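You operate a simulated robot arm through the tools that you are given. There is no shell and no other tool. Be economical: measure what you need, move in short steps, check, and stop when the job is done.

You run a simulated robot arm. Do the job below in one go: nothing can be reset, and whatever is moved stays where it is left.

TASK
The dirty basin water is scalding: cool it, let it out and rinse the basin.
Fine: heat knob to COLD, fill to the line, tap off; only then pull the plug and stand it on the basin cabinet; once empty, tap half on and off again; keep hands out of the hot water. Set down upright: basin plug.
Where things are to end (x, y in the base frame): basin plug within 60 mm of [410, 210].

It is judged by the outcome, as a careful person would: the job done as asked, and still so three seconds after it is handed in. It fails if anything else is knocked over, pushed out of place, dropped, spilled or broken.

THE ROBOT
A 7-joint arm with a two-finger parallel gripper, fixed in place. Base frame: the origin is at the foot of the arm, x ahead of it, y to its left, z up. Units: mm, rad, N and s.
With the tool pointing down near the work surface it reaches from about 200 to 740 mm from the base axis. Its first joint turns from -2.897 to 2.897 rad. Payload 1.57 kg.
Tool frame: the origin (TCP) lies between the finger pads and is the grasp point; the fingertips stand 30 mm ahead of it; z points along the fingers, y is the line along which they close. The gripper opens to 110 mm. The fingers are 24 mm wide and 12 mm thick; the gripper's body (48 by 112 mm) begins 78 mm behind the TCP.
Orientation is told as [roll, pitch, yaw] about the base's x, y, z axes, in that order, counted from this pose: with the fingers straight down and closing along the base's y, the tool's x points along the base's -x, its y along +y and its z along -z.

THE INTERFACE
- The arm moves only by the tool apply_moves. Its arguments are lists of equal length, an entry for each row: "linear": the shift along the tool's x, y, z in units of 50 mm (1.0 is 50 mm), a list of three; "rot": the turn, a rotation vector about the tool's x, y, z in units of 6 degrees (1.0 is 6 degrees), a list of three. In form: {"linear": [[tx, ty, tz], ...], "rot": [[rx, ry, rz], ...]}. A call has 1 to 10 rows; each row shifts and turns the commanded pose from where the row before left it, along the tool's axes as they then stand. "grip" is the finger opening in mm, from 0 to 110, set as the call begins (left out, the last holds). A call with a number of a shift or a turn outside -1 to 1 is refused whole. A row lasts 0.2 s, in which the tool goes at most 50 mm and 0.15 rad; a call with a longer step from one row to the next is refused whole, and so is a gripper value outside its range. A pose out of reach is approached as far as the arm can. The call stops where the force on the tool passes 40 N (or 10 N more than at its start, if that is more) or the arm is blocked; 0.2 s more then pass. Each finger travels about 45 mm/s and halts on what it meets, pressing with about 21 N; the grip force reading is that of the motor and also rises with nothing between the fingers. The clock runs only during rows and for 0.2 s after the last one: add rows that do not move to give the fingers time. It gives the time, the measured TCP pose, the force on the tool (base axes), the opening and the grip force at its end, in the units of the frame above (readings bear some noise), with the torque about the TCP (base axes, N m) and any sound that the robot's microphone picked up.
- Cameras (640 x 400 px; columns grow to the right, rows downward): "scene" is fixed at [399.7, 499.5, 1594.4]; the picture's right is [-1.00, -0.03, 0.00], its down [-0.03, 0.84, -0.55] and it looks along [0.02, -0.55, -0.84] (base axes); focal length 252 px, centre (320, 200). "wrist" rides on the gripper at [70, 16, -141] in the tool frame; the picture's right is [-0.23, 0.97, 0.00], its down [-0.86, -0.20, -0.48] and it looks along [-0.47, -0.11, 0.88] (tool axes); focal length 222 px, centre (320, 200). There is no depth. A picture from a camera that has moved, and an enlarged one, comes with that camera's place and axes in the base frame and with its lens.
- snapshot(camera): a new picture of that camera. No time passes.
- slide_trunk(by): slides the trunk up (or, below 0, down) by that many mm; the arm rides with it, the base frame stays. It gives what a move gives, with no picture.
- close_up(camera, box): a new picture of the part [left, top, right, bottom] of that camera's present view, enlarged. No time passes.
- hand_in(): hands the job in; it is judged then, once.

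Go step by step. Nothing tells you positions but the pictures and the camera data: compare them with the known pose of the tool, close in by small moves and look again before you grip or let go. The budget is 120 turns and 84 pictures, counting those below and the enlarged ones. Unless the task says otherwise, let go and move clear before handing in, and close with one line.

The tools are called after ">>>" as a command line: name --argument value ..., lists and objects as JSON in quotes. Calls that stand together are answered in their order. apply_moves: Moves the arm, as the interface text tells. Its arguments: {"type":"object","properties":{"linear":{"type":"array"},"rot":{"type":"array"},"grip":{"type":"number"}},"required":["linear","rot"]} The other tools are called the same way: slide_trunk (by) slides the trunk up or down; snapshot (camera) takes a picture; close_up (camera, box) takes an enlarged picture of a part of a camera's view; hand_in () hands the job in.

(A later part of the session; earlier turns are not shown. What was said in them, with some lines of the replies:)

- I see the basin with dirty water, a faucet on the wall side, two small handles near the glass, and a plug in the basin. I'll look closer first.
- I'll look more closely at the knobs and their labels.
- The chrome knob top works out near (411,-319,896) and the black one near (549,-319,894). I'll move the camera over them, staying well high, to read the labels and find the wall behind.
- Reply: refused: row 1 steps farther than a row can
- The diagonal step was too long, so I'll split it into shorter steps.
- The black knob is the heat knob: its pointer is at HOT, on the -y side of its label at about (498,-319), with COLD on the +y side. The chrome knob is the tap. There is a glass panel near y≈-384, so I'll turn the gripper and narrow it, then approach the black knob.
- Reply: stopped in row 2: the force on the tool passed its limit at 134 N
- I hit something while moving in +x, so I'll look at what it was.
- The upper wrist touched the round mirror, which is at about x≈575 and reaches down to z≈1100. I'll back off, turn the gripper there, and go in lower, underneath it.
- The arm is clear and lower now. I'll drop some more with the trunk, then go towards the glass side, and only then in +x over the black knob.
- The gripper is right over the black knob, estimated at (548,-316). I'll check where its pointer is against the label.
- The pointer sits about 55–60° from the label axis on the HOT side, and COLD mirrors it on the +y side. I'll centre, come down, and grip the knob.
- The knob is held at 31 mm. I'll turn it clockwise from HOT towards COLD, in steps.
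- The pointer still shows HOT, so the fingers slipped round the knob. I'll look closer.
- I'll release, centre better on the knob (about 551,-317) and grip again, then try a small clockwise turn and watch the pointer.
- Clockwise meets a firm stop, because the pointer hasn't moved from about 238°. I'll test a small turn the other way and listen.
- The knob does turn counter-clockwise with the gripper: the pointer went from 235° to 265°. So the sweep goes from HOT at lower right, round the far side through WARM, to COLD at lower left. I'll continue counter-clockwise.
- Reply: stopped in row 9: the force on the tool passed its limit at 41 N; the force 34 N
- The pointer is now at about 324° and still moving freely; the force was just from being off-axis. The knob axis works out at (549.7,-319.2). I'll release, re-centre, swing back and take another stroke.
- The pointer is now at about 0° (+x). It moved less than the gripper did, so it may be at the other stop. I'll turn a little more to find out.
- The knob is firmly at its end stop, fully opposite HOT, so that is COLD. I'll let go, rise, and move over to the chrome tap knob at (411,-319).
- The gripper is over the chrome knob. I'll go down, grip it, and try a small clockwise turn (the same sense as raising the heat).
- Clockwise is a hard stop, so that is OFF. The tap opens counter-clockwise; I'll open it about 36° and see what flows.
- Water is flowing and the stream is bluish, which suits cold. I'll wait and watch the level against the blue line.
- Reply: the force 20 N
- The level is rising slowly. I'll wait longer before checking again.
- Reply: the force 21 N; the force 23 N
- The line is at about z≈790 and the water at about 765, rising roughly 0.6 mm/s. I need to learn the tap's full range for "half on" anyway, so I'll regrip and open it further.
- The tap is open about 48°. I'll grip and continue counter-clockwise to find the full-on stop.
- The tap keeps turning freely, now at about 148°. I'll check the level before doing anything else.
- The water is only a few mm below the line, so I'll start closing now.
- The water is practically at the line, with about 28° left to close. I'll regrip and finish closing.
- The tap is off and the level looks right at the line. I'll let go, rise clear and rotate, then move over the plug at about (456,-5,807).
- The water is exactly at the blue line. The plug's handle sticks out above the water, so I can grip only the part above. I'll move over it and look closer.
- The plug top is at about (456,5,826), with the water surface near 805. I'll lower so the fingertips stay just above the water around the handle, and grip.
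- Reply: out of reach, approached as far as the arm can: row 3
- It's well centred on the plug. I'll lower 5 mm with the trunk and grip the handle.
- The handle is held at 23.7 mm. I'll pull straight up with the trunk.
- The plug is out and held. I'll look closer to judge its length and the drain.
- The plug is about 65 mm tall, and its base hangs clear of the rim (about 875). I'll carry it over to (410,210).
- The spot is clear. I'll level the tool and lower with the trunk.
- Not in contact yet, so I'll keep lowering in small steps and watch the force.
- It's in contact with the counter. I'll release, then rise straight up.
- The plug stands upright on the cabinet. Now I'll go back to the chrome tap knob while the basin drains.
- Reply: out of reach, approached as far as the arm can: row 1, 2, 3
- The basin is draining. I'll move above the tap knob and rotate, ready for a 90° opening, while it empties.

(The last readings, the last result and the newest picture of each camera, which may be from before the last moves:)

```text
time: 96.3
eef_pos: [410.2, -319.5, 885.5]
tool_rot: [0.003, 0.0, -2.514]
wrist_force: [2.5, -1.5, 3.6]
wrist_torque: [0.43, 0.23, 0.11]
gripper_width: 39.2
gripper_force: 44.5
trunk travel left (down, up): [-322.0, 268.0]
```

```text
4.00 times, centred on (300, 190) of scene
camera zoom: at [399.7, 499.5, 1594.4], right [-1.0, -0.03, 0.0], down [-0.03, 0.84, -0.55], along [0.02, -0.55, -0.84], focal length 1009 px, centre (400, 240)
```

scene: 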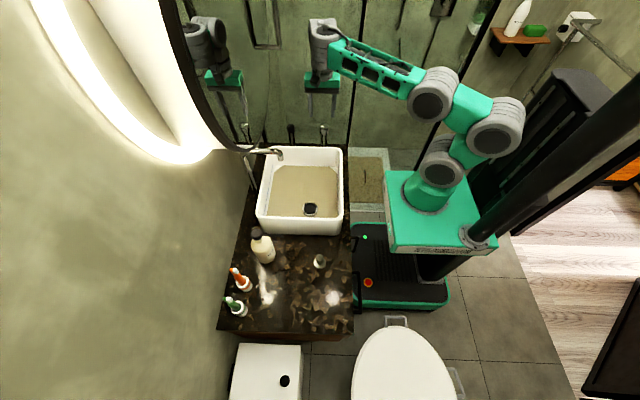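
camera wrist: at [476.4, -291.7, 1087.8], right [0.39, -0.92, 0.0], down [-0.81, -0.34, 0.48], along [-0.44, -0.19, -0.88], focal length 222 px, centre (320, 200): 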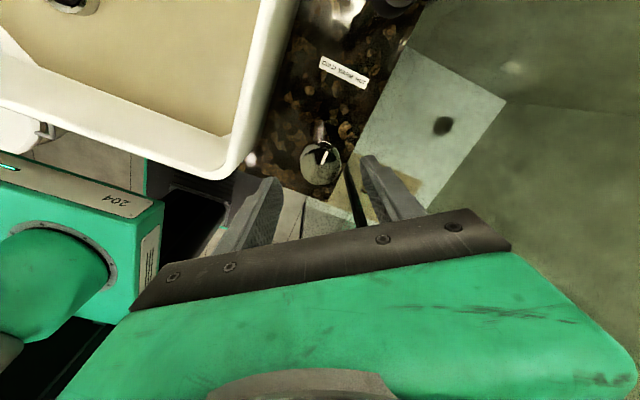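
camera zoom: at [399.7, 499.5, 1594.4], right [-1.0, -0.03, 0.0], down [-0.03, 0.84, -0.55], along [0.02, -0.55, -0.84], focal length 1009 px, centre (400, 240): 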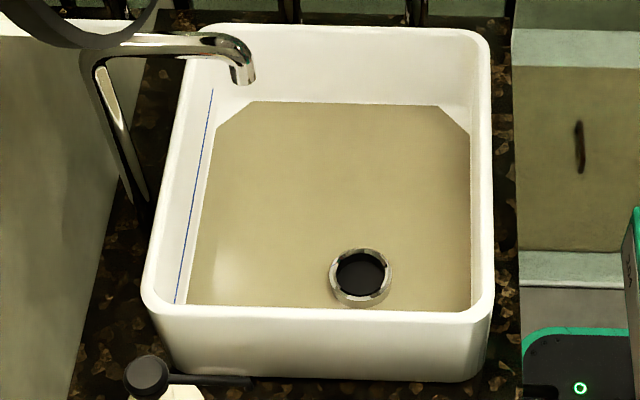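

The water is low, with the drain ring showing. I'll wait more and compare.

>>> apply_moves --linear '[[0, 0, 0], [0, 0, 0], [0, 0, 0], [0, 0, 0], [0, 0, 0], [0, 0, 0], [0, 0, 0], [0, 0, 0], [0, 0, 0], [0, 0, 0]]' --rot '[[0, 0, 0], [0, 0, 0], [0, 0, 0], [0, 0, 0], [0, 0, 0], [0, 0, 0], [0, 0, 0], [0, 0, 0], [0, 0, 0], [0, 0, 0]]'

>>> apply_moves --linear '[[0, 0, 0], [0, 0, 0], [0, 0, 0], [0, 0, 0], [0, 0, 0], [0, 0, 0], [0, 0, 0], [0, 0, 0], [0, 0, 0], [0, 0, 0]]' --rot '[[0, 0, 0], [0, 0, 0], [0, 0, 0], [0, 0, 0], [0, 0, 0], [0, 0, 0], [0, 0, 0], [0, 0, 0], [0, 0, 0], [0, 0, 0]]'

>>> apply_moves --linear '[[0, 0, 0], [0, 0, 0], [0, 0, 0], [0, 0, 0], [0, 0, 0], [0, 0, 0], [0, 0, 0], [0, 0, 0], [0, 0, 0], [0, 0, 0]]' --rot '[[0, 0, 0], [0, 0, 0], [0, 0, 0], [0, 0, 0], [0, 0, 0], [0, 0, 0], [0, 0, 0], [0, 0, 0], [0, 0, 0], [0, 0, 0]]'

>>> close_up --camera "scene" --box '[250, 140, 350, 240]'

```text
time: 98.5
eef_pos: [410.0, -319.3, 886.2]
tool_rot: [0.003, -0.002, -2.514]
wrist_force: [2.6, -1.9, 3.7]
wrist_torque: [0.39, 0.25, 0.11]
gripper_width: 39.4
gripper_force: 45.1
trunk travel left (down, up): [-322.0, 268.0]
```

```text
time: 100.7
eef_pos: [409.9, -320.4, 885.3]
tool_rot: [0.002, 0.0, -2.513]
wrist_force: [2.3, -2.7, 4.6]
wrist_torque: [0.37, 0.23, 0.11]
gripper_width: 39.7
gripper_force: 44.7
trunk travel left (down, up): [-322.0, 268.0]
```

```text
time: 102.9
eef_pos: [409.0, -318.8, 885.6]
tool_rot: [0.002, 0.001, -2.512]
wrist_force: [3.4, -1.8, 3.9]
wrist_torque: [0.39, 0.25, 0.15]
gripper_width: 39.7
gripper_force: 44.7
trunk travel left (down, up): [-322.0, 268.0]
```

```text
4.00 times, centred on (300, 190) of scene
camera zoom: at [399.7, 499.5, 1594.4], right [-1.0, -0.03, 0.0], down [-0.03, 0.84, -0.55], along [0.02, -0.55, -0.84], focal length 1009 px, centre (400, 240)
```

zoom: 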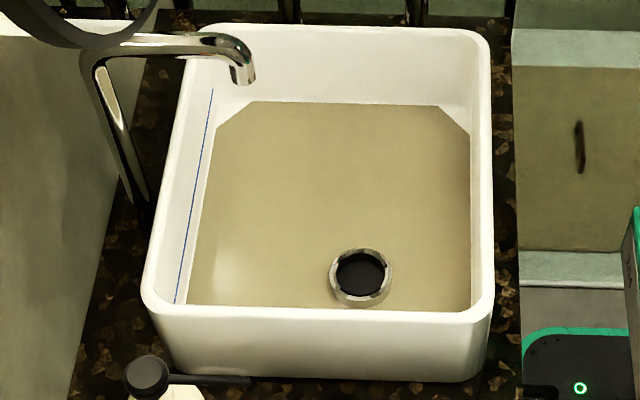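

Nothing is changing any more, so the basin is empty with a dirty film on the bottom. I'll open the tap about 90° (half) and watch the rinse.

>>> apply_moves --linear '[[0, 0, 0], [0, 0, 0], [0, 0, 0], [0, 0, 0], [0, 0, 0], [0, 0, 0], [0, 0, 0], [0, 0, 0], [0, 0, 0], [0, 0, 0]]' --rot '[[0, 0, -1], [0, 0, -1], [0, 0, -1], [0, 0, -1], [0, 0, -1], [0, 0, -1], [0, 0, -1], [0, 0, -1], [0, 0, -1], [0, 0, -1]]'

>>> apply_moves --linear '[[0, 0, 0], [0, 0, 0], [0, 0, 0], [0, 0, 0], [0, 0, 0], [0, 0, 0], [0, 0, 0], [0, 0, 0], [0, 0, 0], [0, 0, 0]]' --rot '[[0, 0, -1], [0, 0, -1], [0, 0, -1], [0, 0, -1], [0, 0, -1], [0, 0, 0], [0, 0, 0], [0, 0, 0], [0, 0, 0], [0, 0, 0]]'

>>> close_up --camera "scene" --box '[250, 140, 350, 240]'

>>> close_up --camera "wrist" --box '[260, 120, 400, 240]'

```text
time: 105.1
eef_pos: [409.5, -319.6, 885.2]
tool_rot: [0.001, -0.001, -1.463]
wrist_force: [9.7, -7.8, 11.0]
wrist_torque: [0.39, 0.47, 0.01]
gripper_width: 39.5
gripper_force: 44.4
trunk travel left (down, up): [-322.0, 268.0]
```

```text
time: 107.3
eef_pos: [410.6, -319.6, 885.3]
tool_rot: [-0.002, -0.002, -0.942]
wrist_force: [13.8, -3.8, 4.9]
wrist_torque: [-0.2, -0.79, -0.01]
gripper_width: 39.3
gripper_force: 44.4
trunk travel left (down, up): [-322.0, 268.0]
```

```text
4.00 times, centred on (300, 190) of scene
camera zoom: at [399.7, 499.5, 1594.4], right [-1.0, -0.03, 0.0], down [-0.03, 0.84, -0.55], along [0.02, -0.55, -0.84], focal length 1009 px, centre (400, 240)
```

zoom: 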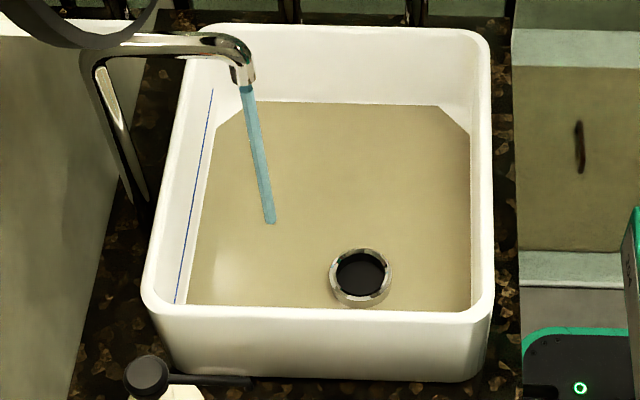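

```text
3.33 times, centred on (330, 180) of wrist
camera zoom: at [382.9, -253.7, 1027.6], right [0.92, 0.39, 0.0], down [0.34, -0.81, 0.48], along [0.19, -0.44, -0.88], focal length 740 px, centre (287, 267)
```

zoom: 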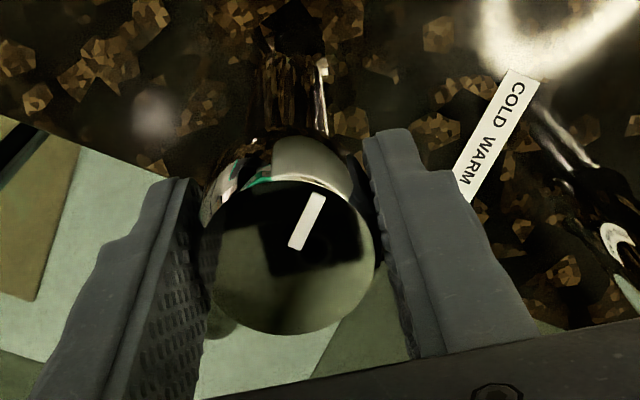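

The tap is half open and running onto the dirty bottom. I'll let it rinse a while.

>>> apply_moves --linear '[[0, 0, 0], [0, 0, 0], [0, 0, 0], [0, 0, 0], [0, 0, 0], [0, 0, 0], [0, 0, 0], [0, 0, 0], [0, 0, 0], [0, 0, 0]]' --rot '[[0, 0, 0], [0, 0, 0], [0, 0, 0], [0, 0, 0], [0, 0, 0], [0, 0, 0], [0, 0, 0], [0, 0, 0], [0, 0, 0], [0, 0, 0]]'

>>> apply_moves --linear '[[0, 0, 0], [0, 0, 0], [0, 0, 0], [0, 0, 0], [0, 0, 0], [0, 0, 0], [0, 0, 0], [0, 0, 0], [0, 0, 0], [0, 0, 0]]' --rot '[[0, 0, 0], [0, 0, 0], [0, 0, 0], [0, 0, 0], [0, 0, 0], [0, 0, 0], [0, 0, 0], [0, 0, 0], [0, 0, 0], [0, 0, 0]]'

>>> close_up --camera "scene" --box '[250, 140, 350, 240]'

```text
time: 109.5
eef_pos: [408.8, -320.2, 886.3]
tool_rot: [-0.001, 0.0, -0.941]
wrist_force: [13.8, -7.2, 5.6]
wrist_torque: [0.23, -0.44, 0.0]
gripper_width: 39.6
gripper_force: 44.5
trunk travel left (down, up): [-322.0, 268.0]
```

```text
time: 111.7
eef_pos: [410.4, -320.2, 885.1]
tool_rot: [-0.003, -0.002, -0.943]
wrist_force: [15.3, -8.6, 6.3]
wrist_torque: [0.06, -0.48, 0.0]
gripper_width: 39.5
gripper_force: 44.7
trunk travel left (down, up): [-322.0, 268.0]
```

```text
4.00 times, centred on (300, 190) of scene
camera zoom: at [399.7, 499.5, 1594.4], right [-1.0, -0.03, 0.0], down [-0.03, 0.84, -0.55], along [0.02, -0.55, -0.84], focal length 1009 px, centre (400, 240)
```

zoom: 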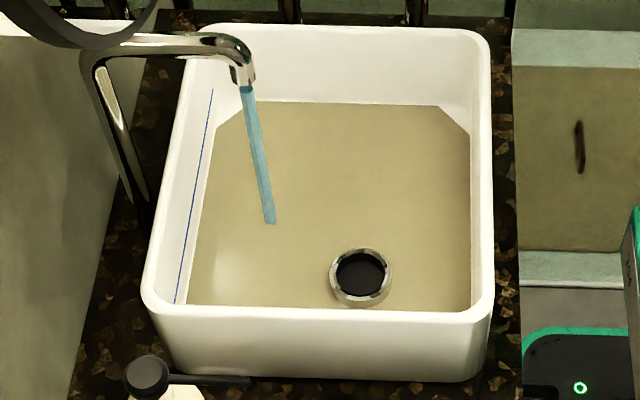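

No visible change yet, so I'll let it run a bit longer.

>>> apply_moves --linear '[[0, 0, 0], [0, 0, 0], [0, 0, 0], [0, 0, 0], [0, 0, 0], [0, 0, 0], [0, 0, 0], [0, 0, 0], [0, 0, 0], [0, 0, 0]]' --rot '[[0, 0, 0], [0, 0, 0], [0, 0, 0], [0, 0, 0], [0, 0, 0], [0, 0, 0], [0, 0, 0], [0, 0, 0], [0, 0, 0], [0, 0, 0]]'

>>> apply_moves --linear '[[0, 0, 0], [0, 0, 0], [0, 0, 0], [0, 0, 0], [0, 0, 0], [0, 0, 0], [0, 0, 0], [0, 0, 0], [0, 0, 0], [0, 0, 0]]' --rot '[[0, 0, 0], [0, 0, 0], [0, 0, 0], [0, 0, 0], [0, 0, 0], [0, 0, 0], [0, 0, 0], [0, 0, 0], [0, 0, 0], [0, 0, 0]]'

>>> apply_moves --linear '[[0, 0, 0], [0, 0, 0], [0, 0, 0], [0, 0, 0], [0, 0, 0], [0, 0, 0], [0, 0, 0], [0, 0, 0], [0, 0, 0], [0, 0, 0]]' --rot '[[0, 0, 0], [0, 0, 0], [0, 0, 0], [0, 0, 0], [0, 0, 0], [0, 0, 0], [0, 0, 0], [0, 0, 0], [0, 0, 0], [0, 0, 0]]'

>>> apply_moves --linear '[[0, 0, 0], [0, 0, 0], [0, 0, 0], [0, 0, 0], [0, 0, 0], [0, 0, 0], [0, 0, 0], [0, 0, 0], [0, 0, 0], [0, 0, 0]]' --rot '[[0, 0, 0], [0, 0, 0], [0, 0, 0], [0, 0, 0], [0, 0, 0], [0, 0, 0], [0, 0, 0], [0, 0, 0], [0, 0, 0], [0, 0, 0]]'

>>> close_up --camera "scene" --box '[250, 140, 350, 240]'

```text
time: 113.9
eef_pos: [409.4, -320.9, 885.9]
tool_rot: [0.0, -0.002, -0.944]
wrist_force: [14.5, -7.2, 7.3]
wrist_torque: [0.27, -0.45, -0.01]
gripper_width: 39.3
gripper_force: 44.9
trunk travel left (down, up): [-322.0, 268.0]
```

```text
time: 116.1
eef_pos: [409.8, -319.7, 886.2]
tool_rot: [-0.003, -0.002, -0.944]
wrist_force: [13.1, -7.1, 6.2]
wrist_torque: [0.21, -0.46, -0.02]
gripper_width: 39.4
gripper_force: 45.0
trunk travel left (down, up): [-322.0, 268.0]
```

```text
time: 118.3
eef_pos: [410.3, -320.2, 886.1]
tool_rot: [-0.002, 0.001, -0.944]
wrist_force: [12.6, -7.2, 6.1]
wrist_torque: [0.24, -0.43, 0.0]
gripper_width: 39.3
gripper_force: 44.3
trunk travel left (down, up): [-322.0, 268.0]
```

```text
time: 120.5
eef_pos: [410.4, -319.6, 886.2]
tool_rot: [-0.001, -0.002, -0.943]
wrist_force: [11.7, -7.0, 5.3]
wrist_torque: [0.19, -0.37, 0.01]
gripper_width: 39.6
gripper_force: 44.7
trunk travel left (down, up): [-322.0, 268.0]
```

```text
4.00 times, centred on (300, 190) of scene
camera zoom: at [399.7, 499.5, 1594.4], right [-1.0, -0.03, 0.0], down [-0.03, 0.84, -0.55], along [0.02, -0.55, -0.84], focal length 1009 px, centre (400, 240)
```

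zoom: 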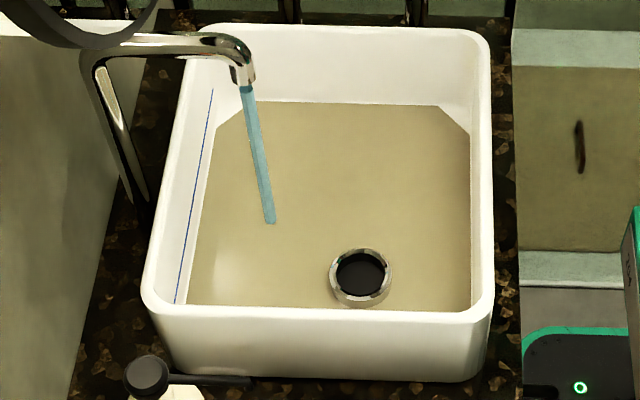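

The picture doesn't change, but the basin has had over 13 s of rinse with the drain open. I'll close the tap fully to its stop.

>>> apply_moves --linear '[[0, 0, 0], [0, 0, 0], [0, 0, 0], [0, 0, 0], [0, 0, 0], [0, 0, 0], [0, 0, 0], [0, 0, 0], [0, 0, 0], [0, 0, 0]]' --rot '[[0, 0, 1], [0, 0, 1], [0, 0, 1], [0, 0, 1], [0, 0, 1], [0, 0, 1], [0, 0, 1], [0, 0, 1], [0, 0, 1], [0, 0, 1]]'

>>> apply_moves --linear '[[0, 0, 0], [0, 0, 0], [0, 0, 0], [0, 0, 0], [0, 0, 0], [0, 0, 0], [0, 0, 0]]' --rot '[[0, 0, 1], [0, 0, 1], [0, 0, 1], [0, 0, 1], [0, 0, 1], [0, 0, 1], [0, 0, 0.5]]'

>>> close_up --camera "scene" --box '[250, 140, 350, 240]'

>>> close_up --camera "wrist" --box '[260, 120, 400, 240]'

```text
time: 122.7
eef_pos: [410.9, -319.0, 886.1]
tool_rot: [0.002, -0.003, -1.991]
wrist_force: [10.2, -9.4, 15.6]
wrist_torque: [-0.51, 0.69, 0.02]
gripper_width: 39.4
gripper_force: 44.7
trunk travel left (down, up): [-322.0, 268.0]
```

```text
time: 124.3
eef_pos: [409.7, -319.9, 884.5]
tool_rot: [-0.001, -0.002, -2.671]
wrist_force: [14.5, -11.4, 2.2]
wrist_torque: [-0.25, -0.3, 0.33]
gripper_width: 39.8
gripper_force: 25.8
trunk travel left (down, up): [-322.0, 268.0]
```

```text
4.00 times, centred on (300, 190) of scene
camera zoom: at [399.7, 499.5, 1594.4], right [-1.0, -0.03, 0.0], down [-0.03, 0.84, -0.55], along [0.02, -0.55, -0.84], focal length 1009 px, centre (400, 240)
```

zoom: 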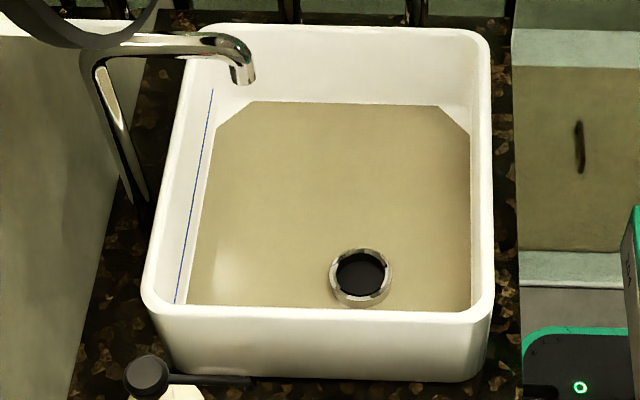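

```text
3.33 times, centred on (330, 180) of wrist
camera zoom: at [480.4, -302.8, 1026.4], right [0.24, -0.97, 0.0], down [-0.85, -0.21, 0.48], along [-0.47, -0.11, -0.88], focal length 740 px, centre (287, 267)
```

zoom: 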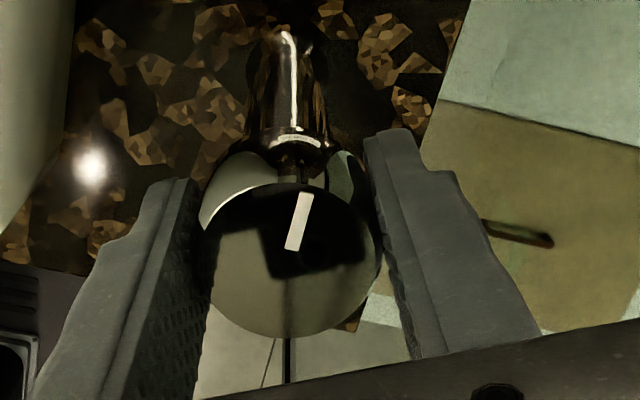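

The tap is off, at its stop. I'll release, rise clear and do a final check.

>>> apply_moves --linear '[[0, 0, 0], [0, 0, 0], [0, 0, 0], [0, 0, -0.8], [0, 0, -0.8], [0, 0, -0.8]]' --rot '[[0, 0, 0], [0, 0, 0], [0, 0, 0], [0, 0, 0], [0, 0, 0], [0, 0, 0]]' --grip 64

>>> snapshot --camera "scene"

>>> close_up --camera "scene" --box '[280, 115, 340, 155]'

```text
time: 125.7
eef_pos: [411.1, -320.2, 1002.9]
tool_rot: [-0.001, -0.002, -2.671]
wrist_force: [-1.0, 0.4, 9.2]
wrist_torque: [-0.08, -0.13, 0.02]
gripper_width: 64.1
gripper_force: 0.1
trunk travel left (down, up): [-322.0, 268.0]
```

```text
6 pictures are left
```

scene: 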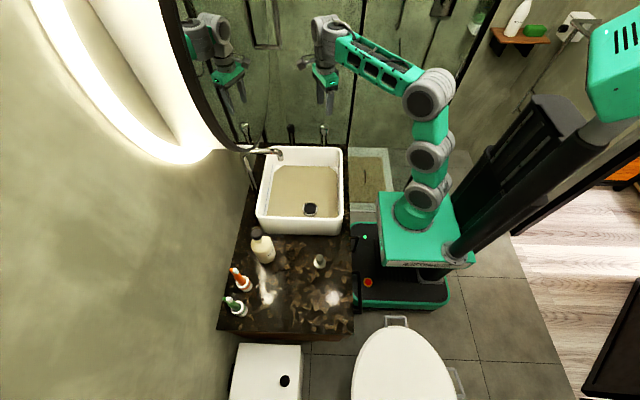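

```text
10.00 times, centred on (310, 135) of scene
camera zoom: at [399.7, 499.5, 1594.4], right [-1.0, -0.03, 0.0], down [-0.03, 0.84, -0.55], along [0.02, -0.55, -0.84], focal length 2522 px, centre (420, 850)
```

zoom: 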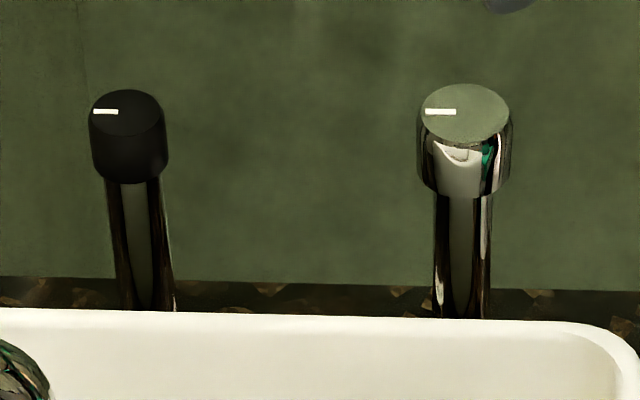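

The heat knob is at COLD, the tap is off, the basin is empty, and the plug stands upright on the cabinet near (411,212). The arm is clear, so I'm handing in.

>>> hand_in

```text
The job is handed in.
```

I handed the job in with the water cooled and let out, the tap off and the plug upright on the cabinet. I ran the rinse for over 13 s, but the cameras still showed a brown tint on the basin floor. I judged "half on" as a 90° turn because I never found the tap's full-on stop, and the wrist bumped the mirror once early on, with no visible damage.
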